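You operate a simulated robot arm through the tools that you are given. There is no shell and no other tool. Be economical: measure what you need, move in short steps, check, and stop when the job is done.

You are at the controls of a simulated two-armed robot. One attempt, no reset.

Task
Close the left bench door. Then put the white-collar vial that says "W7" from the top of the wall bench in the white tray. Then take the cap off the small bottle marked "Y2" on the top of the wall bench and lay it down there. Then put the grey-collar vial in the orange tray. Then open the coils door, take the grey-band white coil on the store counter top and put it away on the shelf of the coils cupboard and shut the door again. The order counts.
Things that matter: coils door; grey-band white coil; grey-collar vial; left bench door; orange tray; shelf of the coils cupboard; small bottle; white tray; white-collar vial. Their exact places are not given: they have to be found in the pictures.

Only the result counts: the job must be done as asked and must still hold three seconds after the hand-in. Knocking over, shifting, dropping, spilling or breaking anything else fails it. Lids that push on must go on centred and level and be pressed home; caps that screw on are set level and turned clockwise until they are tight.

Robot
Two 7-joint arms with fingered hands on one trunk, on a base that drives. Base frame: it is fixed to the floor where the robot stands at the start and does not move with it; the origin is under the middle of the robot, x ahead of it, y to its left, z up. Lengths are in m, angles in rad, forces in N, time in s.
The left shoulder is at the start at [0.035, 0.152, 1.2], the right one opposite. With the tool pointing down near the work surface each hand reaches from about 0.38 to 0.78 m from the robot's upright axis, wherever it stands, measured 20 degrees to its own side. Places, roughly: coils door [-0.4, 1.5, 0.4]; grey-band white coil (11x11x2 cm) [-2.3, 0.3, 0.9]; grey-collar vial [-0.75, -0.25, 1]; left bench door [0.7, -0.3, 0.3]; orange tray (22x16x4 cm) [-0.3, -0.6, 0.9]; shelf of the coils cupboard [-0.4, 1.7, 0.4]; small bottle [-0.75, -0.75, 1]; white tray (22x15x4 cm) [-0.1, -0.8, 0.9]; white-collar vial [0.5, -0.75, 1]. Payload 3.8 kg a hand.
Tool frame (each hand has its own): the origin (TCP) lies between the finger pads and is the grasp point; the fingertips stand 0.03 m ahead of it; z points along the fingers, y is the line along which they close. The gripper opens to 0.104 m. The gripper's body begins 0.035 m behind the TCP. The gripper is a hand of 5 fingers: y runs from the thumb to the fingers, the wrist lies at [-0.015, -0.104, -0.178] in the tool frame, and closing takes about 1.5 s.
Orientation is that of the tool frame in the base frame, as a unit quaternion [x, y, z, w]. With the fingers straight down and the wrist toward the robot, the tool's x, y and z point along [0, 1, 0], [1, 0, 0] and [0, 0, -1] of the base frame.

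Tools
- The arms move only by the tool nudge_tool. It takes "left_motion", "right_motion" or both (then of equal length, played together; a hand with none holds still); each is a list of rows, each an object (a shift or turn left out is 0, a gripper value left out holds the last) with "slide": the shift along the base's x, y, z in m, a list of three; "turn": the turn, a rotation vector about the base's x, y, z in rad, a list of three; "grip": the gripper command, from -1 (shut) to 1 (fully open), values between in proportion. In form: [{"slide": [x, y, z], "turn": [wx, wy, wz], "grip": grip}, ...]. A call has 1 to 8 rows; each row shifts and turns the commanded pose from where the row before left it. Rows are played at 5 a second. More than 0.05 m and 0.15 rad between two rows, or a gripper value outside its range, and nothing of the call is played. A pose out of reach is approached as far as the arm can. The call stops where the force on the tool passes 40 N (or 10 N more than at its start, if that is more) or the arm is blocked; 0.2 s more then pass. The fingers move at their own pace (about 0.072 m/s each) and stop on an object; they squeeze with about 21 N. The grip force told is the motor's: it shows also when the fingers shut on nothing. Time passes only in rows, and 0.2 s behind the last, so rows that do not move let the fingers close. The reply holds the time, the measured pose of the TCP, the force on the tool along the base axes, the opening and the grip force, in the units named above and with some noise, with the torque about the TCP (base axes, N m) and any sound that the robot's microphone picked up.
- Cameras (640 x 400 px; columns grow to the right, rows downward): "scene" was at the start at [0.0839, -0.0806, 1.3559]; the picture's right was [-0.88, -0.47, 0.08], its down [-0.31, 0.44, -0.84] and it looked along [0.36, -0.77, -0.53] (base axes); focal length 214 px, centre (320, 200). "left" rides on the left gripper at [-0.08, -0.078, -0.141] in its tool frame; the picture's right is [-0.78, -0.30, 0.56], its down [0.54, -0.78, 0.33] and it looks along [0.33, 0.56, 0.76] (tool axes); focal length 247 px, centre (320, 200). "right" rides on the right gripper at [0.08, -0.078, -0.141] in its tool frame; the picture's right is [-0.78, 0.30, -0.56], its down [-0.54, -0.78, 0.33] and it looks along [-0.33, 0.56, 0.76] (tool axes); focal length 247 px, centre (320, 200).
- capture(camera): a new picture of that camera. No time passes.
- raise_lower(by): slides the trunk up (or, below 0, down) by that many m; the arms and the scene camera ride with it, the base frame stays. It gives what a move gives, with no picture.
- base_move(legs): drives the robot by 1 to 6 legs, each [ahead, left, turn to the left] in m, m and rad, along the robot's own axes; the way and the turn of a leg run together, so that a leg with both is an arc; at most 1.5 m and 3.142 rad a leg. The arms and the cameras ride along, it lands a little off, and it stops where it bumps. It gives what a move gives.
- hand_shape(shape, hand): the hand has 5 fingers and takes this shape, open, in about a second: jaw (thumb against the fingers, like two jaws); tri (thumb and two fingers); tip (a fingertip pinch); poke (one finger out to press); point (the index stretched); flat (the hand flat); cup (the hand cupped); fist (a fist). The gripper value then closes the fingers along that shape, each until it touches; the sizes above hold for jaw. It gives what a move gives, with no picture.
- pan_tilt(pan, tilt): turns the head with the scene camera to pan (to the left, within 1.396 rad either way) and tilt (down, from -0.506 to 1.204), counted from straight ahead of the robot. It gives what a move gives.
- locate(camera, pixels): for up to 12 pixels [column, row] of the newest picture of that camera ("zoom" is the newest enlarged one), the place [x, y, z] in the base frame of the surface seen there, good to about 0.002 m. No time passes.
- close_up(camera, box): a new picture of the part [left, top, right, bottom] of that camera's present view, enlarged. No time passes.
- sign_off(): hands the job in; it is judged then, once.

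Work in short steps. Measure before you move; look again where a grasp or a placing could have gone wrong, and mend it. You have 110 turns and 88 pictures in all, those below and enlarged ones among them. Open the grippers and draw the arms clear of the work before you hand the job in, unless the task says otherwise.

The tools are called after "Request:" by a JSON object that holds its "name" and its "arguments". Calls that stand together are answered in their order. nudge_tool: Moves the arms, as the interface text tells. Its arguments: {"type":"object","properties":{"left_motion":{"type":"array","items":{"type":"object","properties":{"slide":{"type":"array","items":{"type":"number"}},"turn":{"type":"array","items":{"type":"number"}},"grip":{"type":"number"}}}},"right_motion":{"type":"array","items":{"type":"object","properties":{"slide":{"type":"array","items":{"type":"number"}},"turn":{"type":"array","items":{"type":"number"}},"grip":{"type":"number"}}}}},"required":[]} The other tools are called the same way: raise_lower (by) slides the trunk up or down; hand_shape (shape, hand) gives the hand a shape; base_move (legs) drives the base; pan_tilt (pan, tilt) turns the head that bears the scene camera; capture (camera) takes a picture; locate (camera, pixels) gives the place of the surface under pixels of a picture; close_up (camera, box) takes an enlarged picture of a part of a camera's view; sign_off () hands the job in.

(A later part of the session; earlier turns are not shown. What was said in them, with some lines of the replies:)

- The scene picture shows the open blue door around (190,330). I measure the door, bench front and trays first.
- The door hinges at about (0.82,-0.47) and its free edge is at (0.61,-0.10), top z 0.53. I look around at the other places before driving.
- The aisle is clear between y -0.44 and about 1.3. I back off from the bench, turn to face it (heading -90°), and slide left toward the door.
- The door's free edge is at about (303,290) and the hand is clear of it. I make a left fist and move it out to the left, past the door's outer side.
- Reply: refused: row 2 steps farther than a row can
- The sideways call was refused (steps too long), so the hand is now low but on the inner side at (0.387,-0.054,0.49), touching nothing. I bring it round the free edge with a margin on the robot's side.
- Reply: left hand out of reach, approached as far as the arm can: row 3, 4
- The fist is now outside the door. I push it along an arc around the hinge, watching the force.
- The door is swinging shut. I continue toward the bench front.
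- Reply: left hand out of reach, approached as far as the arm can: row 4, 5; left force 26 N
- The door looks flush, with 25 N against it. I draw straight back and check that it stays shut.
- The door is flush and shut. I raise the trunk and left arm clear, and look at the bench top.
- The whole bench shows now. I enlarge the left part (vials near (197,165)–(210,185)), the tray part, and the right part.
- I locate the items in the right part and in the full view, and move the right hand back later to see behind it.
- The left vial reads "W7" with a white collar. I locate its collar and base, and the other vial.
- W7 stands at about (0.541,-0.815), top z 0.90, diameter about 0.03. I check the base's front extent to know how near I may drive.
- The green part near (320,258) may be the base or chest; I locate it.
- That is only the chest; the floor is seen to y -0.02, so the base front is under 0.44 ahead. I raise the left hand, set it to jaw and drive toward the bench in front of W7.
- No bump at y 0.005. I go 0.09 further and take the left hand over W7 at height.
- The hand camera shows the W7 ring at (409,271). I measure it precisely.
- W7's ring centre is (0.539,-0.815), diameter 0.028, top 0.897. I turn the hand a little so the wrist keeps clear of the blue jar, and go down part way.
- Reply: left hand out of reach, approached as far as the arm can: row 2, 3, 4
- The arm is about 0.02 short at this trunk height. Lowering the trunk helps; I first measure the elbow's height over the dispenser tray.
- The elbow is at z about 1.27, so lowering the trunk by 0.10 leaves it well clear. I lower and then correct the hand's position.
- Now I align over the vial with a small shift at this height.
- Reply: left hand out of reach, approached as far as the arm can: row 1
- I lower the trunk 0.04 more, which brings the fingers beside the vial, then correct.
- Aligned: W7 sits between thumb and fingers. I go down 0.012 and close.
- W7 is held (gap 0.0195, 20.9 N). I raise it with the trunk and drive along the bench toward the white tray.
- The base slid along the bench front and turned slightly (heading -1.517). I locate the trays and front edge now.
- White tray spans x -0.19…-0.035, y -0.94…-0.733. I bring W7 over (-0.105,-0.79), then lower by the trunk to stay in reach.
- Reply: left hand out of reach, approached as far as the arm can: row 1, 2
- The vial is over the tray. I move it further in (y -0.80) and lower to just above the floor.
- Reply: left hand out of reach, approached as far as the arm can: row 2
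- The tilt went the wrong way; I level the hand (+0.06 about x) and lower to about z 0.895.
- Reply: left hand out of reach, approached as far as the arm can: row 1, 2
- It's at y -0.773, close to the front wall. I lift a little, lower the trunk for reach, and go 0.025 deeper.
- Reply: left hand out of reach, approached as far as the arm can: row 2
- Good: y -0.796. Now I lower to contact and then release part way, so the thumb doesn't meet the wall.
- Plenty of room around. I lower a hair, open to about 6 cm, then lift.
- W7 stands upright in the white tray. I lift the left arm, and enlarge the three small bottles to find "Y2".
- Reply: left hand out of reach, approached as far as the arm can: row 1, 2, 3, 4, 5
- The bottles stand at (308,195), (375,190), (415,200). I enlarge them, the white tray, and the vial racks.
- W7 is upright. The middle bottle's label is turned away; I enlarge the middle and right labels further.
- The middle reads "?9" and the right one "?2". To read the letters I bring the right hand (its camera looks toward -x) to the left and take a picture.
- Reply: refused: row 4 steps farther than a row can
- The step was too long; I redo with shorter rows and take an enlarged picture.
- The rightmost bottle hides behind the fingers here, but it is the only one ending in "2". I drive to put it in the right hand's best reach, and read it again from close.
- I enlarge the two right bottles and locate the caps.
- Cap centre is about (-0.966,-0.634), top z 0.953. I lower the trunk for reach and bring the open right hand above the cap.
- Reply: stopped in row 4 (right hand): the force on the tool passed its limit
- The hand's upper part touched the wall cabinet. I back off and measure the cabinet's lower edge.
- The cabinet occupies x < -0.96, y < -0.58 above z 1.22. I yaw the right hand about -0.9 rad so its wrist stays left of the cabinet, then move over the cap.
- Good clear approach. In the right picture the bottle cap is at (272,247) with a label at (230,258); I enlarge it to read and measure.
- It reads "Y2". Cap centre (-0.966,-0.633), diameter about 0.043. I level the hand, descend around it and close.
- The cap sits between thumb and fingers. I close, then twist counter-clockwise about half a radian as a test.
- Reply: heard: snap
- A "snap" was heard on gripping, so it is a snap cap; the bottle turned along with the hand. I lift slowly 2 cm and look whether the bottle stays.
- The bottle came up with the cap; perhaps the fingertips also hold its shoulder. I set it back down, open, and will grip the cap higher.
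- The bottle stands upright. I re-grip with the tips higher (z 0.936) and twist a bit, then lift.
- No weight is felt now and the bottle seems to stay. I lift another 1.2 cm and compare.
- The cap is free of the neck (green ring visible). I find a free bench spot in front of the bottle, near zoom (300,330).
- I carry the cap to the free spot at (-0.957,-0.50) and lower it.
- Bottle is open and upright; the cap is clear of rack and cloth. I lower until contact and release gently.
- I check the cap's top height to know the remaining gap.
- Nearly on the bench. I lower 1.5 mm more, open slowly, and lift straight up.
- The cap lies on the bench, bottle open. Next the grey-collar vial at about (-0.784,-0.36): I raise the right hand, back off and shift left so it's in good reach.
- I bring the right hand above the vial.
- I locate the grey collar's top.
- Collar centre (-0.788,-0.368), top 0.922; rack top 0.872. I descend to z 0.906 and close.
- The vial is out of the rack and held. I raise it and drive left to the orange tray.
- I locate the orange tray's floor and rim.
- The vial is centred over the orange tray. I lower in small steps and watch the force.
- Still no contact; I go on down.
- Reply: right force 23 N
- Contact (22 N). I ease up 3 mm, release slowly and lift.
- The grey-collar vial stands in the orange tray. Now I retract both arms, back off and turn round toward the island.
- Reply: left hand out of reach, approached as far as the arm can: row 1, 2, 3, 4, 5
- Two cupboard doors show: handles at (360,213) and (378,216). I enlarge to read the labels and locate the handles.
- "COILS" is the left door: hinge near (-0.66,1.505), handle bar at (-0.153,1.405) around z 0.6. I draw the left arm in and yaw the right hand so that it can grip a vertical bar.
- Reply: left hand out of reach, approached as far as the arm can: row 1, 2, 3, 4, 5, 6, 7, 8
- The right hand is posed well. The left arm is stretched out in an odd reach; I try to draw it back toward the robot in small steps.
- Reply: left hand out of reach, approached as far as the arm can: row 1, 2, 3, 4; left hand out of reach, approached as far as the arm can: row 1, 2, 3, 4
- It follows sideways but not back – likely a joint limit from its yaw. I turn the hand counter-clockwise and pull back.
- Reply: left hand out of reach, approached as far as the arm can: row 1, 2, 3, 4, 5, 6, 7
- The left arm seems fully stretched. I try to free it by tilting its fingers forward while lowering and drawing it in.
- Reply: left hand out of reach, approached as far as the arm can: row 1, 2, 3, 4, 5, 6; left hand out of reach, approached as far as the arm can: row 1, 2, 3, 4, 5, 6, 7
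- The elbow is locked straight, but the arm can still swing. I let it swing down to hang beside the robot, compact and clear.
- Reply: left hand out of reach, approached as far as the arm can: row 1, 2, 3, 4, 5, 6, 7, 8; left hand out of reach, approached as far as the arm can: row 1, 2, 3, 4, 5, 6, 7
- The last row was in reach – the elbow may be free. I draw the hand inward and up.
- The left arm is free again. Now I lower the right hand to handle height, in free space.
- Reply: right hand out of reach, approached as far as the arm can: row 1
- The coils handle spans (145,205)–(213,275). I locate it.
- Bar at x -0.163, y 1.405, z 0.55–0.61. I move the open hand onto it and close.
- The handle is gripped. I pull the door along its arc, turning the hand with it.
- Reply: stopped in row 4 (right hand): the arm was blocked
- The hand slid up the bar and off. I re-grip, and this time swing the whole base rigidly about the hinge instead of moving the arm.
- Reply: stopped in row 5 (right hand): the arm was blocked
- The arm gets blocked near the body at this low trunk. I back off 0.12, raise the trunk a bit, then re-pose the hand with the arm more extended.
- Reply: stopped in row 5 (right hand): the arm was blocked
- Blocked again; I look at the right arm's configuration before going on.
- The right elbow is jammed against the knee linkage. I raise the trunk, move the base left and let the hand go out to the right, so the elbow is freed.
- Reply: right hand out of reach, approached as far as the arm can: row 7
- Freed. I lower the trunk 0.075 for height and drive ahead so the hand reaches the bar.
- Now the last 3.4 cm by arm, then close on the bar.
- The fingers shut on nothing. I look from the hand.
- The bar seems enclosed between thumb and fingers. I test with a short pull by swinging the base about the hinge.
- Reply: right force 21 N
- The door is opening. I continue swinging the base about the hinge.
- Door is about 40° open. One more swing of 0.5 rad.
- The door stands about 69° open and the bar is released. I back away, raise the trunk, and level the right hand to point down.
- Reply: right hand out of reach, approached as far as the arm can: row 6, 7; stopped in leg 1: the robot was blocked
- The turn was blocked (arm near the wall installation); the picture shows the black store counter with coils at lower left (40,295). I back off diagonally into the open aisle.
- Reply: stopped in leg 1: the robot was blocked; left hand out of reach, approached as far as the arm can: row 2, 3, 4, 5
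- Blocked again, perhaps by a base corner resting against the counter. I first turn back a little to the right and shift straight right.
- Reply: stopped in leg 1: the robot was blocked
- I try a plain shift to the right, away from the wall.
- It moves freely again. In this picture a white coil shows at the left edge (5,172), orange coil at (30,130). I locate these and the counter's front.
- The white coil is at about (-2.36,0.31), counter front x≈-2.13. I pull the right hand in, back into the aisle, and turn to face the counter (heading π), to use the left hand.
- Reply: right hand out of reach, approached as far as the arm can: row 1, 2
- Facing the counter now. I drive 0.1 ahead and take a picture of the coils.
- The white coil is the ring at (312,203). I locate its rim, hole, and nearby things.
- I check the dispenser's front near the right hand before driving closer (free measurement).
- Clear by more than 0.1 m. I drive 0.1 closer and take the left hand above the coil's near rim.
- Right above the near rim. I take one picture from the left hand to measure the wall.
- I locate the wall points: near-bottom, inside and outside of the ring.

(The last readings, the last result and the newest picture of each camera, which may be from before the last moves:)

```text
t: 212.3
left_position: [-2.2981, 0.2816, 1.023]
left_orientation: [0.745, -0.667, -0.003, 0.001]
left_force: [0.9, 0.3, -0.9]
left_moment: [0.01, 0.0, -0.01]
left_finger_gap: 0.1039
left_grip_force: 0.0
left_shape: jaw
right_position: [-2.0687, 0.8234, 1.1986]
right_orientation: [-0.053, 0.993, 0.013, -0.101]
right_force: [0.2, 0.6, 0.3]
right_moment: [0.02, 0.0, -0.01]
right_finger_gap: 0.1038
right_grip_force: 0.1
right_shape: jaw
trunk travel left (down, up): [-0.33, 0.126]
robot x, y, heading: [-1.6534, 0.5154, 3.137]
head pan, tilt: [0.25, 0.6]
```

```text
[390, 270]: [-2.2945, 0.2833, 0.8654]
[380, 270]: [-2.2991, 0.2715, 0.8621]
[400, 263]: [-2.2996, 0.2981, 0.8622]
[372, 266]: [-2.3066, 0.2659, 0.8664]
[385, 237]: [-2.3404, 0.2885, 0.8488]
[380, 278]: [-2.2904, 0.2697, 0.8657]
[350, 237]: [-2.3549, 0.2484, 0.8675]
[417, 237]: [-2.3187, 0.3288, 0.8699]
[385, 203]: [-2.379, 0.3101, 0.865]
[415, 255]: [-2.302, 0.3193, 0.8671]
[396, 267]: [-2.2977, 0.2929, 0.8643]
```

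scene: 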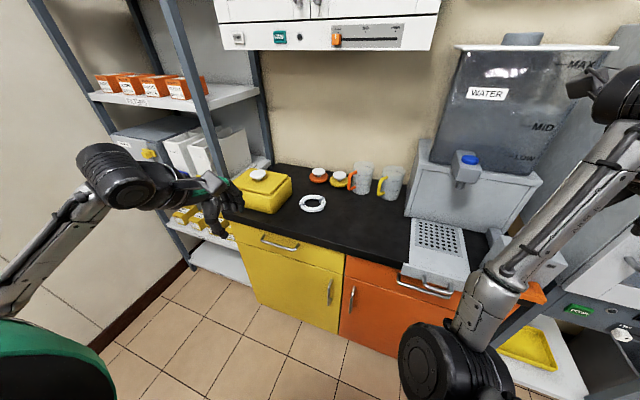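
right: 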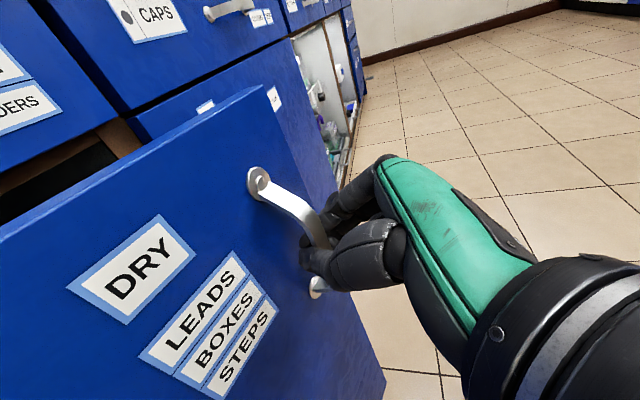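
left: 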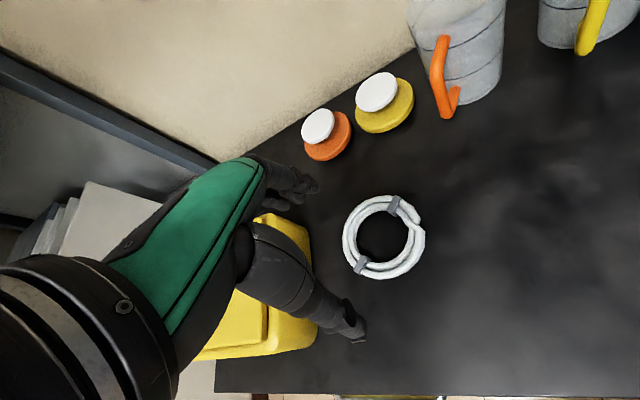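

Ring centre (-2.337,0.289), wall radius 0.045, top 0.868. For the 7 cm hole I use the narrower "tri" shape, align above the near wall, and check once.

Request:
{"name": "hand_shape", "arguments": {"hand": "left", "shape": "tri"}}

Request:
{"name": "nudge_tool", "arguments": {"left_motion": [{"slide": [0.006, 0.0115, -0.03], "grip": 1}, {"slide": [0, 0, -0.04]}, {"slide": [0, 0, -0.03]}, {}]}}

Request:
{"name": "close_up", "arguments": {"camera": "left", "box": [220, 120, 440, 360]}}

```text
t: 213.2
left_position: [-2.2979, 0.2807, 1.0231]
left_orientation: [0.745, -0.667, -0.003, 0.001]
left_force: [-0.1, 0.1, 0.2]
left_moment: [-0.03, 0.03, 0.01]
left_finger_gap: 0.1036
left_grip_force: 0.0
left_shape: tri
right_position: [-2.0696, 0.8241, 1.1989]
right_orientation: [-0.053, 0.993, 0.013, -0.102]
right_force: [-0.5, -0.1, 0.3]
right_moment: [0.02, -0.03, -0.01]
right_finger_gap: 0.104
right_grip_force: 0.0
right_shape: jaw
trunk travel left (down, up): [-0.33, 0.126]
robot x, y, heading: [-1.6558, 0.5118, 3.145]
head pan, tilt: [0.25, 0.6]
```

```text
t: 214.2
left_position: [-2.2905, 0.293, 0.924]
left_orientation: [0.745, -0.667, -0.003, 0.001]
left_force: [0.4, -0.8, -0.7]
left_moment: [0.01, 0.01, 0.03]
left_finger_gap: 0.1037
left_grip_force: 0.0
left_shape: tri
right_position: [-2.0698, 0.8244, 1.1988]
right_orientation: [-0.054, 0.993, 0.013, -0.102]
right_force: [-0.2, 0.7, 0.6]
right_moment: [-0.03, 0.0, 0.01]
right_finger_gap: 0.1039
right_grip_force: 0.1
right_shape: jaw
trunk travel left (down, up): [-0.33, 0.126]
robot x, y, heading: [-1.6527, 0.5182, 3.138]
head pan, tilt: [0.25, 0.6]
```

```text
1.67 times, centred on (330, 240) of left
```

zoom: 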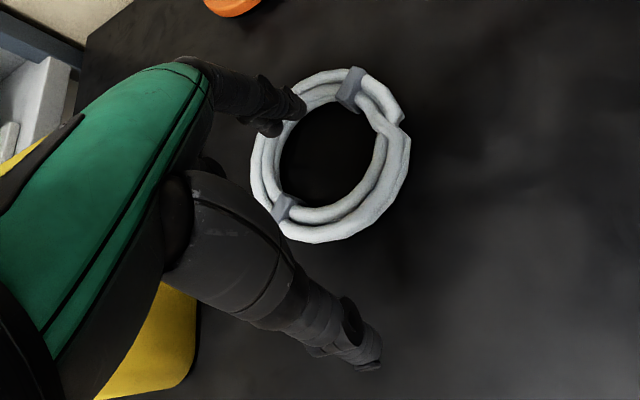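

I locate the fingertip and thumb tip relative to the ring.

Request:
{"name": "locate", "arguments": {"camera": "zoom", "pixels": [[298, 105], [270, 130], [370, 358], [285, 110], [255, 90], [300, 220], [265, 115]]}}

```text
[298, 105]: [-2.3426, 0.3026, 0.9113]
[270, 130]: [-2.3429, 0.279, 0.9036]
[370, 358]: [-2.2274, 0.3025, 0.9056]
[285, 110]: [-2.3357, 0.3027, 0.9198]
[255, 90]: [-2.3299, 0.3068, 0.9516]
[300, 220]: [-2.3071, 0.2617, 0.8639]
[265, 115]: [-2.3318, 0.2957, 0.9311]
```

Both fingertips are over the hole's middle and the thumb is outside. I descend 4 cm and close.

Request:
{"name": "nudge_tool", "arguments": {"left_motion": [{"slide": [0, 0, -0.02]}, {"slide": [0, 0, -0.015]}, {"slide": [0, 0, -0.005]}, {"grip": -1}, {}, {}, {}, {}]}}

Request:
{"name": "nudge_tool", "arguments": {"left_motion": [{}, {}, {}, {}, {"slide": [0, 0, 0.02]}, {"slide": [0, 0, 0.04]}, {"slide": [0, 0, 0.04]}, {}]}}

```text
t: 216.0
left_position: [-2.2916, 0.2917, 0.8836]
left_orientation: [0.745, -0.667, -0.003, 0.0]
left_force: [-0.5, 0.4, 0.9]
left_moment: [0.01, -0.02, 0.06]
left_finger_gap: 0.0146
left_grip_force: 21.0
left_shape: tri
right_position: [-2.0704, 0.8245, 1.1981]
right_orientation: [-0.052, 0.993, 0.013, -0.102]
right_force: [0.5, 0.4, -0.3]
right_moment: [-0.03, -0.01, 0.0]
right_finger_gap: 0.104
right_grip_force: 0.1
right_shape: jaw
trunk travel left (down, up): [-0.33, 0.126]
robot x, y, heading: [-1.6551, 0.5127, 3.137]
head pan, tilt: [0.25, 0.6]
```

```text
t: 217.8
left_position: [-2.2915, 0.2916, 0.9845]
left_orientation: [0.744, -0.668, -0.003, 0.001]
left_force: [0.1, 0.1, -1.2]
left_moment: [-0.01, -0.02, 0.0]
left_finger_gap: 0.0146
left_grip_force: 21.0
left_shape: tri
right_position: [-2.07, 0.8228, 1.1976]
right_orientation: [-0.053, 0.993, 0.013, -0.102]
right_force: [0.5, 0.1, 0.2]
right_moment: [0.0, -0.02, 0.02]
right_finger_gap: 0.1038
right_grip_force: 0.0
right_shape: jaw
trunk travel left (down, up): [-0.33, 0.126]
robot x, y, heading: [-1.6555, 0.5156, 3.142]
head pan, tilt: [0.25, 0.6]
```

The coil is held (gap 0.0146). I draw the hand in, back off, turn to face the island and drive to x≈-0.12.

Request:
{"name": "nudge_tool", "arguments": {"left_motion": [{"slide": [0.02, 0, 0.04]}, {"slide": [0.03, 0, 0.035]}, {"slide": [0.045, 0, 0.01]}, {"slide": [0.045, 0, 0]}, {"slide": [0.045, 0, 0]}, {}]}}

Request:
{"name": "base_move", "arguments": {"legs": [[-0.25, 0, 0], [0, 0, -1.57]]}}

```text
t: 219.2
left_position: [-2.1053, 0.2937, 1.0655]
left_orientation: [0.745, -0.667, -0.003, 0.001]
left_force: [-1.0, 1.0, -0.5]
left_moment: [0.01, -0.05, 0.0]
left_finger_gap: 0.0147
left_grip_force: 21.3
left_shape: tri
right_position: [-2.0705, 0.8236, 1.1992]
right_orientation: [-0.053, 0.993, 0.013, -0.102]
right_force: [-0.5, -0.6, 0.3]
right_moment: [0.01, 0.0, -0.02]
right_finger_gap: 0.1042
right_grip_force: 0.1
right_shape: jaw
trunk travel left (down, up): [-0.33, 0.126]
robot x, y, heading: [-1.6573, 0.5137, 3.146]
head pan, tilt: [0.25, 0.6]
```

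```text
t: 224.8
left_position: [-1.6247, 0.9651, 1.0655]
left_orientation: [-0.055, 0.999, 0.003, 0.002]
left_force: [0.3, 0.2, -0.8]
left_moment: [-0.03, -0.01, -0.01]
left_finger_gap: 0.0145
left_grip_force: 21.2
left_shape: tri
right_position: [-1.095, 0.9285, 1.1996]
right_orientation: [0.665, 0.739, 0.081, -0.063]
right_force: [0.8, -0.2, -0.8]
right_moment: [0.03, 0.0, 0.05]
right_finger_gap: 0.104
right_grip_force: 0.0
right_shape: jaw
trunk travel left (down, up): [-0.33, 0.126]
robot x, y, heading: [-1.4039, 0.5119, 1.571]
head pan, tilt: [0.25, 0.6]
```

Now I drive along the aisle to stand in front of the open cupboard and look inside.

Request:
{"name": "base_move", "arguments": {"legs": [[-0.05, -1.27, 0]]}}

Request:
{"name": "pan_tilt", "arguments": {"pan": 0.2, "tilt": 0.75}}

Request:
{"name": "raise_lower", "arguments": {"by": -0.2}}

Request:
{"name": "capture", "arguments": {"camera": "scene"}}

```text
t: 231.2
left_position: [-0.3624, 0.9049, 1.0649]
left_orientation: [-0.045, 0.999, 0.002, 0.001]
left_force: [0.0, -0.7, -1.6]
left_moment: [-0.05, 0.02, -0.01]
left_finger_gap: 0.0144
left_grip_force: 21.2
left_shape: tri
right_position: [0.1661, 0.8583, 1.1999]
right_orientation: [0.672, 0.734, 0.083, -0.061]
right_force: [-0.4, 0.2, -0.4]
right_moment: [-0.02, -0.02, 0.0]
right_finger_gap: 0.104
right_grip_force: 0.0
right_shape: jaw
trunk travel left (down, up): [-0.33, 0.126]
robot x, y, heading: [-0.1522, 0.4495, 1.549]
head pan, tilt: [0.25, 0.6]
```

```text
t: 231.9
left_position: [-0.3615, 0.9061, 1.066]
left_orientation: [-0.045, 0.999, 0.003, 0.002]
left_force: [0.4, 0.4, -1.7]
left_moment: [0.0, 0.03, -0.02]
left_finger_gap: 0.0146
left_grip_force: 21.2
left_shape: tri
right_position: [0.166, 0.8584, 1.1995]
right_orientation: [0.672, 0.733, 0.083, -0.062]
right_force: [0.2, 0.5, 0.1]
right_moment: [0.02, -0.02, 0.0]
right_finger_gap: 0.1041
right_grip_force: 0.1
right_shape: jaw
trunk travel left (down, up): [-0.33, 0.126]
robot x, y, heading: [-0.1512, 0.4481, 1.552]
head pan, tilt: [0.201, 0.75]
```

```text
t: 234.1
left_position: [-0.3632, 0.9042, 0.8656]
left_orientation: [-0.045, 0.999, 0.002, 0.003]
left_force: [-0.6, 0.2, -0.6]
left_moment: [-0.01, -0.01, -0.02]
left_finger_gap: 0.0144
left_grip_force: 20.6
left_shape: tri
right_position: [0.1673, 0.8971, 0.9011]
right_orientation: [0.674, 0.738, 0.004, 0.008]
right_force: [0.6, 0.7, 0.3]
right_moment: [0.01, -0.02, 0.0]
right_finger_gap: 0.1039
right_grip_force: 0.0
right_shape: jaw
trunk travel left (down, up): [-0.13, 0.326]
robot x, y, heading: [-0.1461, 0.4519, 1.555]
head pan, tilt: [0.201, 0.75]
```

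```text
3 pictures are left
```

scene: 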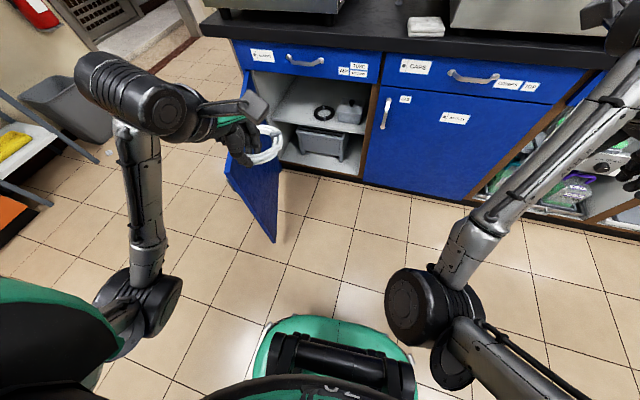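

The shelf shows a black coil at (324,113) and an item at (350,112). I locate shelf surface, free area, openings and door.

Request:
{"name": "locate", "arguments": {"camera": "scene", "pixels": [[290, 105], [300, 118], [285, 118], [323, 113], [313, 113], [350, 108], [340, 127], [310, 78], [372, 95], [275, 242], [256, 88], [280, 117]]}}

Request:
{"name": "locate", "arguments": {"camera": "scene", "pixels": [[262, 130], [262, 162], [281, 148], [249, 150], [240, 160], [300, 90], [320, 122], [270, 175], [375, 68]]}}

```text
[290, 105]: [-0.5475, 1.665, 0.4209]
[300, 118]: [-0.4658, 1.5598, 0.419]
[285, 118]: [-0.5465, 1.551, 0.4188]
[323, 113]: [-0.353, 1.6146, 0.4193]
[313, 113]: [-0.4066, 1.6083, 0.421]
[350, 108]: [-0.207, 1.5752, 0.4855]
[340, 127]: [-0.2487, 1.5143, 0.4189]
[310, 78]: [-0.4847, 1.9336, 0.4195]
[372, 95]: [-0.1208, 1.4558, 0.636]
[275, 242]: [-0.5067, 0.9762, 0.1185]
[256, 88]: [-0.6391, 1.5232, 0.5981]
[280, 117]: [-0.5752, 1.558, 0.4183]
```

```text
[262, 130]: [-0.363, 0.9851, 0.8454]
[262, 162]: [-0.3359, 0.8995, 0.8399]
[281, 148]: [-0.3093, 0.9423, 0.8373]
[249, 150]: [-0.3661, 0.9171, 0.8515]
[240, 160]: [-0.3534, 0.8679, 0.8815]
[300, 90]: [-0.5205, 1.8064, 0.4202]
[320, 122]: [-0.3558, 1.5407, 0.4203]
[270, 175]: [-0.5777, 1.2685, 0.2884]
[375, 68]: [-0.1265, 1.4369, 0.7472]
```

Shelf at z 0.42; free area left of the black coil, x -0.60…-0.42, y>1.51. I lower the trunk and hand in the open aisle, then drive in.

Request:
{"name": "raise_lower", "arguments": {"by": -0.12}}

Request:
{"name": "nudge_tool", "arguments": {"left_motion": [{"slide": [0, 0.02, -0.038]}, {"slide": [0, 0.02, -0.038]}, {"slide": [0, 0.02, -0.038]}, {"slide": [0, 0.02, -0.038]}, {"slide": [0, 0.02, -0.038]}, {"slide": [0, 0.02, -0.038]}, {}]}}

```text
t: 235.6
left_position: [-0.362, 0.9159, 0.6411]
left_orientation: [-0.045, 0.993, -0.106, -0.006]
left_force: [0.1, 0.4, -0.3]
left_moment: [0.0, 0.0, 0.0]
left_finger_gap: 0.0144
left_grip_force: 21.2
left_shape: tri
right_position: [0.1697, 0.9147, 0.6677]
right_orientation: [0.668, 0.735, -0.079, 0.084]
right_force: [-0.1, 0.4, 0.4]
right_moment: [0.01, 0.02, -0.03]
right_finger_gap: 0.1038
right_grip_force: 0.0
right_shape: jaw
trunk travel left (down, up): [-0.01, 0.446]
robot x, y, heading: [-0.1479, 0.4491, 1.556]
head pan, tilt: [0.201, 0.75]
```

```text
t: 237.2
left_position: [-0.3608, 1.036, 0.4126]
left_orientation: [-0.045, 0.993, -0.106, -0.006]
left_force: [0.5, 0.6, 0.4]
left_moment: [-0.02, 0.0, 0.0]
left_finger_gap: 0.0146
left_grip_force: 20.8
left_shape: tri
right_position: [0.1701, 0.915, 0.6685]
right_orientation: [0.668, 0.735, -0.079, 0.084]
right_force: [-0.1, -0.5, -0.2]
right_moment: [-0.03, -0.01, -0.03]
right_finger_gap: 0.1039
right_grip_force: 0.0
right_shape: jaw
trunk travel left (down, up): [-0.01, 0.446]
robot x, y, heading: [-0.146, 0.4516, 1.552]
head pan, tilt: [0.201, 0.75]
```

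The lowering also tilted the hand (0.21 rad) and brought it to z 0.41. I level it again and rise to about z 0.53.

Request:
{"name": "nudge_tool", "arguments": {"left_motion": [{"slide": [0, 0, 0.04], "turn": [0.105, 0, 0]}, {"slide": [0, 0, 0.04], "turn": [0.106, 0, 0]}, {"slide": [0, 0, 0.037]}, {}]}}

Request:
{"name": "base_move", "arguments": {"legs": [[0.35, 0, 0]]}}

```text
t: 238.2
left_position: [-0.3641, 1.0358, 0.5297]
left_orientation: [-0.046, 0.999, -0.002, -0.001]
left_force: [-0.2, -0.5, 0.1]
left_moment: [-0.03, -0.01, 0.01]
left_finger_gap: 0.0145
left_grip_force: 21.3
left_shape: tri
right_position: [0.1701, 0.9154, 0.6678]
right_orientation: [0.668, 0.735, -0.08, 0.084]
right_force: [0.1, 0.0, 0.0]
right_moment: [-0.02, 0.01, 0.01]
right_finger_gap: 0.1039
right_grip_force: 0.1
right_shape: jaw
trunk travel left (down, up): [-0.01, 0.446]
robot x, y, heading: [-0.1481, 0.4488, 1.55]
head pan, tilt: [0.201, 0.75]
```

```text
t: 240.4
left_position: [-0.359, 1.3868, 0.5283]
left_orientation: [-0.046, 0.999, -0.002, 0.0]
left_force: [-0.5, 0.0, -0.7]
left_moment: [-0.01, 0.02, 0.0]
left_finger_gap: 0.0146
left_grip_force: 20.9
left_shape: tri
right_position: [0.1745, 1.2676, 0.6674]
right_orientation: [0.668, 0.735, -0.08, 0.084]
right_force: [0.2, -0.2, 0.0]
right_moment: [-0.03, 0.04, 0.0]
right_finger_gap: 0.1038
right_grip_force: 0.1
right_shape: jaw
trunk travel left (down, up): [-0.01, 0.446]
robot x, y, heading: [-0.1424, 0.8008, 1.552]
head pan, tilt: [0.201, 0.75]
```

I move left and then inward onto the shelf area, keeping the coil above the shelf.

Request:
{"name": "nudge_tool", "arguments": {"left_motion": [{"slide": [-0.03, 0, -0.02]}, {"slide": [-0.03, 0, -0.016]}, {"slide": [-0.03, 0.03, 0]}, {"slide": [-0.03, 0.03, 0]}, {"slide": [0, 0.045, 0]}, {"slide": [0, 0.045, 0]}, {}]}}

```text
t: 242.0
left_position: [-0.4788, 1.5364, 0.4946]
left_orientation: [-0.047, 0.999, -0.001, 0.0]
left_force: [0.9, -0.7, -0.4]
left_moment: [-0.01, 0.02, 0.02]
left_finger_gap: 0.0144
left_grip_force: 20.7
left_shape: tri
right_position: [0.1751, 1.2671, 0.6679]
right_orientation: [0.668, 0.736, -0.078, 0.083]
right_force: [-0.2, -0.4, -0.2]
right_moment: [0.01, -0.02, 0.01]
right_finger_gap: 0.1041
right_grip_force: 0.0
right_shape: jaw
trunk travel left (down, up): [-0.01, 0.446]
robot x, y, heading: [-0.1427, 0.8012, 1.55]
head pan, tilt: [0.201, 0.75]
5 turns are left
```

Over the free shelf spot. I lower to the shelf, open, lift, withdraw, and back the base away from the door's swing.

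Request:
{"name": "nudge_tool", "arguments": {"left_motion": [{"slide": [0, 0, -0.018]}, {"slide": [0, 0, -0.011]}, {"slide": [0, 0, -0.006]}, {"grip": 1}, {}, {}, {}, {"slide": [0, 0, 0.03]}]}}

Request:
{"name": "nudge_tool", "arguments": {"left_motion": [{"slide": [0, 0, 0.02]}, {"slide": [0, -0.045, 0]}, {"slide": [0, -0.045, 0]}, {"slide": [0.02, -0.045, 0]}, {"slide": [0.02, -0.045, 0]}, {"slide": [0.02, -0.045, 0]}, {"slide": [0.02, -0.045, 0]}, {}]}}

Request:
{"name": "base_move", "arguments": {"legs": [[-0.45, 0, 0]]}}

Request:
{"name": "hand_shape", "arguments": {"hand": "left", "shape": "fist"}}

Request:
{"name": "pan_tilt", "arguments": {"pan": 0.3, "tilt": 0.6}}

Request:
{"name": "capture", "arguments": {"camera": "scene"}}

```text
t: 243.8
left_position: [-0.4778, 1.5374, 0.4912]
left_orientation: [-0.047, 0.999, -0.001, -0.001]
left_force: [0.0, 0.9, 0.9]
left_moment: [0.0, -0.05, 0.01]
left_finger_gap: 0.1035
left_grip_force: 0.1
left_shape: tri
right_position: [0.1748, 1.2657, 0.6693]
right_orientation: [0.668, 0.736, -0.079, 0.083]
right_force: [-1.5, 0.5, -1.0]
right_moment: [-0.01, 0.02, -0.02]
right_finger_gap: 0.1038
right_grip_force: 0.0
right_shape: jaw
trunk travel left (down, up): [-0.01, 0.446]
robot x, y, heading: [-0.1432, 0.8032, 1.55]
head pan, tilt: [0.201, 0.75]
```

```text
t: 245.6
left_position: [-0.4002, 1.2688, 0.5106]
left_orientation: [-0.047, 0.999, -0.001, 0.0]
left_force: [-0.4, 0.0, -0.3]
left_moment: [0.01, 0.03, 0.02]
left_finger_gap: 0.1037
left_grip_force: 0.3
left_shape: tri
right_position: [0.1753, 1.2667, 0.6687]
right_orientation: [0.669, 0.735, -0.08, 0.083]
right_force: [-0.2, 0.2, -0.3]
right_moment: [-0.01, 0.01, -0.01]
right_finger_gap: 0.104
right_grip_force: 0.1
right_shape: jaw
trunk travel left (down, up): [-0.01, 0.446]
robot x, y, heading: [-0.1438, 0.8027, 1.554]
head pan, tilt: [0.201, 0.75]
```

```text
t: 248.3
left_position: [-0.4096, 0.8184, 0.5119]
left_orientation: [-0.048, 0.999, -0.001, -0.001]
left_force: [0.2, -0.2, 0.2]
left_moment: [-0.03, -0.01, -0.04]
left_finger_gap: 0.1038
left_grip_force: 0.0
left_shape: tri
right_position: [0.1654, 0.8174, 0.6683]
right_orientation: [0.667, 0.736, -0.079, 0.083]
right_force: [0.8, -0.9, 0.1]
right_moment: [0.03, -0.03, -0.01]
right_finger_gap: 0.1039
right_grip_force: 0.1
right_shape: jaw
trunk travel left (down, up): [-0.01, 0.446]
robot x, y, heading: [-0.1531, 0.3541, 1.559]
head pan, tilt: [0.201, 0.75]
```

```text
t: 249.2
left_position: [-0.4086, 0.8188, 0.5104]
left_orientation: [-0.049, 0.999, -0.003, -0.001]
left_force: [-0.6, 0.3, 0.2]
left_moment: [-0.01, -0.02, 0.02]
left_finger_gap: 0.0001
left_grip_force: 0.0
left_shape: fist
right_position: [0.1655, 0.817, 0.6694]
right_orientation: [0.667, 0.736, -0.079, 0.083]
right_force: [-0.9, 0.2, 0.2]
right_moment: [-0.01, 0.02, -0.02]
right_finger_gap: 0.1038
right_grip_force: 0.0
right_shape: jaw
trunk travel left (down, up): [-0.01, 0.446]
robot x, y, heading: [-0.1512, 0.3544, 1.557]
head pan, tilt: [0.201, 0.75]
```

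```text
t: 249.9
left_position: [-0.4103, 0.8179, 0.511]
left_orientation: [-0.048, 0.999, -0.002, -0.001]
left_force: [0.4, -0.8, 0.3]
left_moment: [-0.01, 0.04, 0.02]
left_finger_gap: 0.0
left_grip_force: 0.1
left_shape: fist
right_position: [0.1663, 0.8182, 0.6674]
right_orientation: [0.666, 0.737, -0.078, 0.083]
right_force: [0.1, -1.0, 0.0]
right_moment: [0.02, -0.02, 0.02]
right_finger_gap: 0.1038
right_grip_force: 0.0
right_shape: jaw
trunk travel left (down, up): [-0.01, 0.446]
robot x, y, heading: [-0.1503, 0.3496, 1.562]
head pan, tilt: [0.3, 0.6]
```

```text
2 pictures are left
4 turns are left
```

scene: 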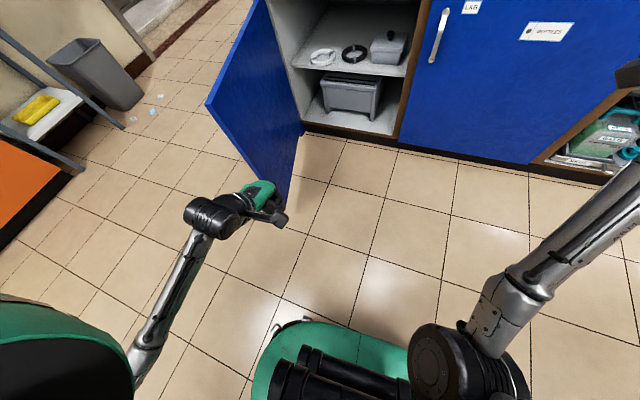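

The coil lies flat on the shelf beside the black one. Now I bring the fist round the door's free edge, push it shut along its arc with arm and base, draw back and look.

Request:
{"name": "base_move", "arguments": {"legs": [[0, 0.3, 0], [0.15, 0, 0]]}}

Request:
{"name": "nudge_tool", "arguments": {"left_motion": [{"slide": [0, 0.045, 0]}, {"slide": [0, 0.045, 0]}, {"slide": [0, 0.045, 0]}, {"slide": [0.048, -0.002, 0]}, {"slide": [0.048, 0.005, 0]}, {"slide": [0.047, 0.01, 0]}, {"slide": [0.045, 0.015, 0]}, {"slide": [0.044, 0.021, 0]}]}}

Request:
{"name": "nudge_tool", "arguments": {"left_motion": [{"slide": [0.042, 0.026, 0]}, {}]}}

Request:
{"name": "base_move", "arguments": {"legs": [[0.19, -0.15, 0]]}}

Request:
{"name": "nudge_tool", "arguments": {"left_motion": [{"slide": [0, 0.015, 0]}, {"slide": [0, 0.015, 0]}, {"slide": [0, 0.015, 0]}, {"slide": [0, 0.015, 0]}, {"slide": [0, 0.01, 0]}, {}]}}

Request:
{"name": "nudge_tool", "arguments": {"left_motion": [{"slide": [0, -0.045, 0]}, {"slide": [0, -0.045, 0]}, {"slide": [0, -0.045, 0]}, {"slide": [0, -0.045, 0]}, {}]}}

Request:
{"name": "capture", "arguments": {"camera": "scene"}}

```text
t: 253.0
left_position: [-0.7171, 0.9723, 0.5103]
left_orientation: [-0.05, 0.999, -0.003, 0.0]
left_force: [1.1, -0.2, -0.8]
left_moment: [-0.04, 0.0, 0.03]
left_finger_gap: 0.0002
left_grip_force: 0.0
left_shape: fist
right_position: [-0.1426, 0.9742, 0.6679]
right_orientation: [0.665, 0.738, -0.079, 0.084]
right_force: [0.0, 0.6, -0.5]
right_moment: [0.01, -0.02, -0.02]
right_finger_gap: 0.1042
right_grip_force: 0.0
right_shape: jaw
trunk travel left (down, up): [-0.01, 0.446]
robot x, y, heading: [-0.4571, 0.5045, 1.563]
head pan, tilt: [0.3, 0.6]
```

```text
t: 254.8
left_position: [-0.4818, 1.1555, 0.5121]
left_orientation: [-0.049, 0.999, -0.002, -0.001]
left_force: [-0.7, -0.6, -0.6]
left_moment: [0.01, -0.01, 0.0]
left_finger_gap: 0.0
left_grip_force: 0.1
left_shape: fist
right_position: [-0.1413, 0.9736, 0.668]
right_orientation: [0.665, 0.738, -0.08, 0.084]
right_force: [-0.1, 0.5, -0.2]
right_moment: [0.03, -0.02, 0.0]
right_finger_gap: 0.1039
right_grip_force: 0.1
right_shape: jaw
trunk travel left (down, up): [-0.01, 0.446]
robot x, y, heading: [-0.4568, 0.5061, 1.561]
head pan, tilt: [0.3, 0.6]
```

```text
t: 255.4
left_position: [-0.4418, 1.1832, 0.5125]
left_orientation: [-0.05, 0.999, -0.001, 0.0]
left_force: [0.0, -0.3, 0.1]
left_moment: [0.0, 0.03, 0.02]
left_finger_gap: 0.0
left_grip_force: 0.0
left_shape: fist
right_position: [-0.1425, 0.974, 0.6681]
right_orientation: [0.665, 0.738, -0.079, 0.083]
right_force: [0.4, 0.7, 0.0]
right_moment: [-0.03, 0.03, -0.03]
right_finger_gap: 0.1039
right_grip_force: 0.0
right_shape: jaw
trunk travel left (down, up): [-0.01, 0.446]
robot x, y, heading: [-0.4532, 0.5069, 1.562]
head pan, tilt: [0.3, 0.6]
```

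```text
t: 257.2
left_position: [-0.2848, 1.369, 0.5129]
left_orientation: [-0.049, 0.999, -0.002, -0.001]
left_force: [0.2, -0.3, -0.4]
left_moment: [0.01, 0.0, 0.03]
left_finger_gap: 0.0
left_grip_force: 0.0
left_shape: fist
right_position: [0.0155, 1.1582, 0.6676]
right_orientation: [0.667, 0.736, -0.079, 0.084]
right_force: [1.7, 0.5, 0.1]
right_moment: [-0.03, 0.01, 0.0]
right_finger_gap: 0.1041
right_grip_force: 0.0
right_shape: jaw
trunk travel left (down, up): [-0.01, 0.446]
robot x, y, heading: [-0.3009, 0.6932, 1.562]
head pan, tilt: [0.3, 0.6]
```

```text
t: 258.1
left_position: [-0.2855, 1.4165, 0.5116]
left_orientation: [-0.049, 0.999, -0.007, -0.002]
left_force: [-2.5, -15.2, 5.3]
left_moment: [1.1, -0.16, -0.04]
left_finger_gap: 0.0
left_grip_force: 0.1
left_shape: fist
right_position: [0.0139, 1.1576, 0.6685]
right_orientation: [0.666, 0.737, -0.079, 0.084]
right_force: [0.4, -0.2, -0.5]
right_moment: [-0.05, -0.02, 0.01]
right_finger_gap: 0.104
right_grip_force: 0.0
right_shape: jaw
trunk travel left (down, up): [-0.01, 0.446]
robot x, y, heading: [-0.2998, 0.6931, 1.559]
head pan, tilt: [0.3, 0.6]
stopped in row 4 (left hand): the force on the tool passed its limit (the readings are from after the stop); the commanded pose is now the measured one
```

```text
t: 259.1
left_position: [-0.2868, 1.3254, 0.6173]
left_orientation: [-0.051, 0.992, 0.112, 0.003]
left_force: [0.7, -0.8, 0.6]
left_moment: [0.0, -0.02, 0.02]
left_finger_gap: 0.0005
left_grip_force: 0.0
left_shape: fist
right_position: [0.0141, 1.1591, 0.6681]
right_orientation: [0.667, 0.736, -0.08, 0.084]
right_force: [-0.3, 0.3, 0.0]
right_moment: [0.0, -0.01, 0.0]
right_finger_gap: 0.1041
right_grip_force: 0.0
right_shape: jaw
trunk travel left (down, up): [-0.01, 0.446]
robot x, y, heading: [-0.3008, 0.6933, 1.558]
head pan, tilt: [0.3, 0.6]
stopped in row 5 (left hand): the arm was blocked; the commanded pose is now the measured one
```

```text
1 pictures are left
3 turns are left
```

scene: 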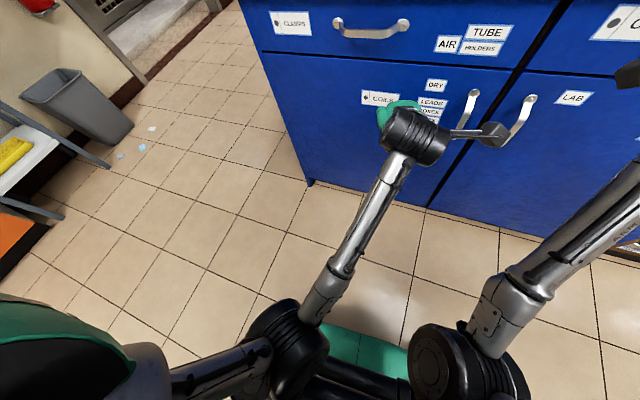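

The door is shut. I back away, open the hands, and take the last picture to confirm it stays closed.

Request:
{"name": "base_move", "arguments": {"legs": [[-0.3, 0, 0]]}}

Request:
{"name": "hand_shape", "arguments": {"hand": "left", "shape": "jaw"}}

Request:
{"name": "capture", "arguments": {"camera": "scene"}}

Request:
{"name": "locate", "arguments": {"camera": "scene", "pixels": [[300, 100], [340, 100], [360, 80], [380, 100], [420, 100], [280, 100], [400, 60]]}}

```text
t: 261.2
left_position: [-0.2925, 1.0238, 0.6193]
left_orientation: [-0.054, 0.992, 0.116, 0.004]
left_force: [0.5, 0.5, -0.2]
left_moment: [-0.01, 0.04, 0.01]
left_finger_gap: 0.0004
left_grip_force: 0.0
left_shape: fist
right_position: [0.0096, 0.8567, 0.6687]
right_orientation: [0.665, 0.738, -0.079, 0.083]
right_force: [-0.3, -0.1, -0.5]
right_moment: [0.0, 0.0, -0.01]
right_finger_gap: 0.104
right_grip_force: 0.0
right_shape: jaw
trunk travel left (down, up): [-0.01, 0.446]
robot x, y, heading: [-0.3027, 0.3912, 1.564]
head pan, tilt: [0.3, 0.6]
```

```text
t: 262.1
left_position: [-0.2926, 1.024, 0.6199]
left_orientation: [-0.053, 0.992, 0.116, 0.005]
left_force: [-0.2, -0.1, 0.8]
left_moment: [-0.02, 0.02, 0.01]
left_finger_gap: 0.1038
left_grip_force: 0.1
left_shape: jaw
right_position: [0.0093, 0.8573, 0.6683]
right_orientation: [0.665, 0.738, -0.079, 0.084]
right_force: [0.9, 0.1, -0.3]
right_moment: [0.0, 0.0, 0.01]
right_finger_gap: 0.1038
right_grip_force: 0.1
right_shape: jaw
trunk travel left (down, up): [-0.01, 0.446]
robot x, y, heading: [-0.3088, 0.388, 1.558]
head pan, tilt: [0.3, 0.6]
```

```text
0 pictures are left
```

scene: 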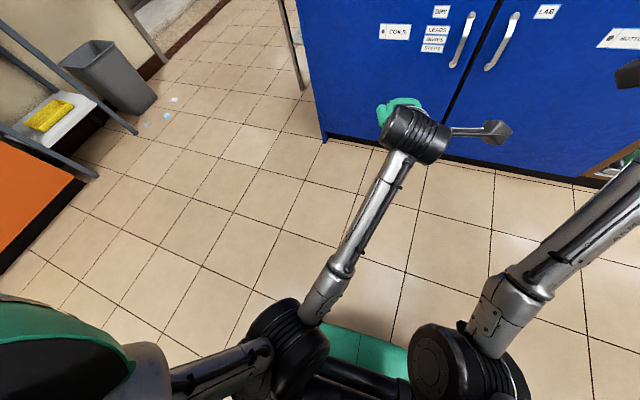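

```text
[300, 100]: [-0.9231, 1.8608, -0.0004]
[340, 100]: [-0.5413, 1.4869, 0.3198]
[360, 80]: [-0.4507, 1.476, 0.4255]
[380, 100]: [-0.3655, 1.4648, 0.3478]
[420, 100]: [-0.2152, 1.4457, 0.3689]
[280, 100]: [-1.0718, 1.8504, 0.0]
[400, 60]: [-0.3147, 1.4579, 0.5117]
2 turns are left
```

The measured door face runs in line from (-0.54,1.487) to (-0.215,1.446), the same plane as the closed door at the start, so it is flush. The hands are open and clear, so I hand in.

Request:
{"name": "sign_off", "arguments": {}}

```text
The job is handed in.
```

All five steps were carried out in the order asked and the job is handed in:
- **Left bench door:** closed.
- **W7 white-collar vial:** upright in the white tray.
- **Y2 bottle:** cap off and lying on the wall bench. In the process the bottle was turned about half a radian, lifted about 2 cm and set back down.
- **Grey-collar vial:** upright in the orange tray.
- **Grey-band white coil:** on the shelf of the coils cupboard, with the door shut.

While moving, the robot touched the wall cabinet once with the right hand and slid its base along the bench front. It also got stuck briefly beside the store counter. I saw nothing knocked over or shifted, but I did not check those spots again afterwards.
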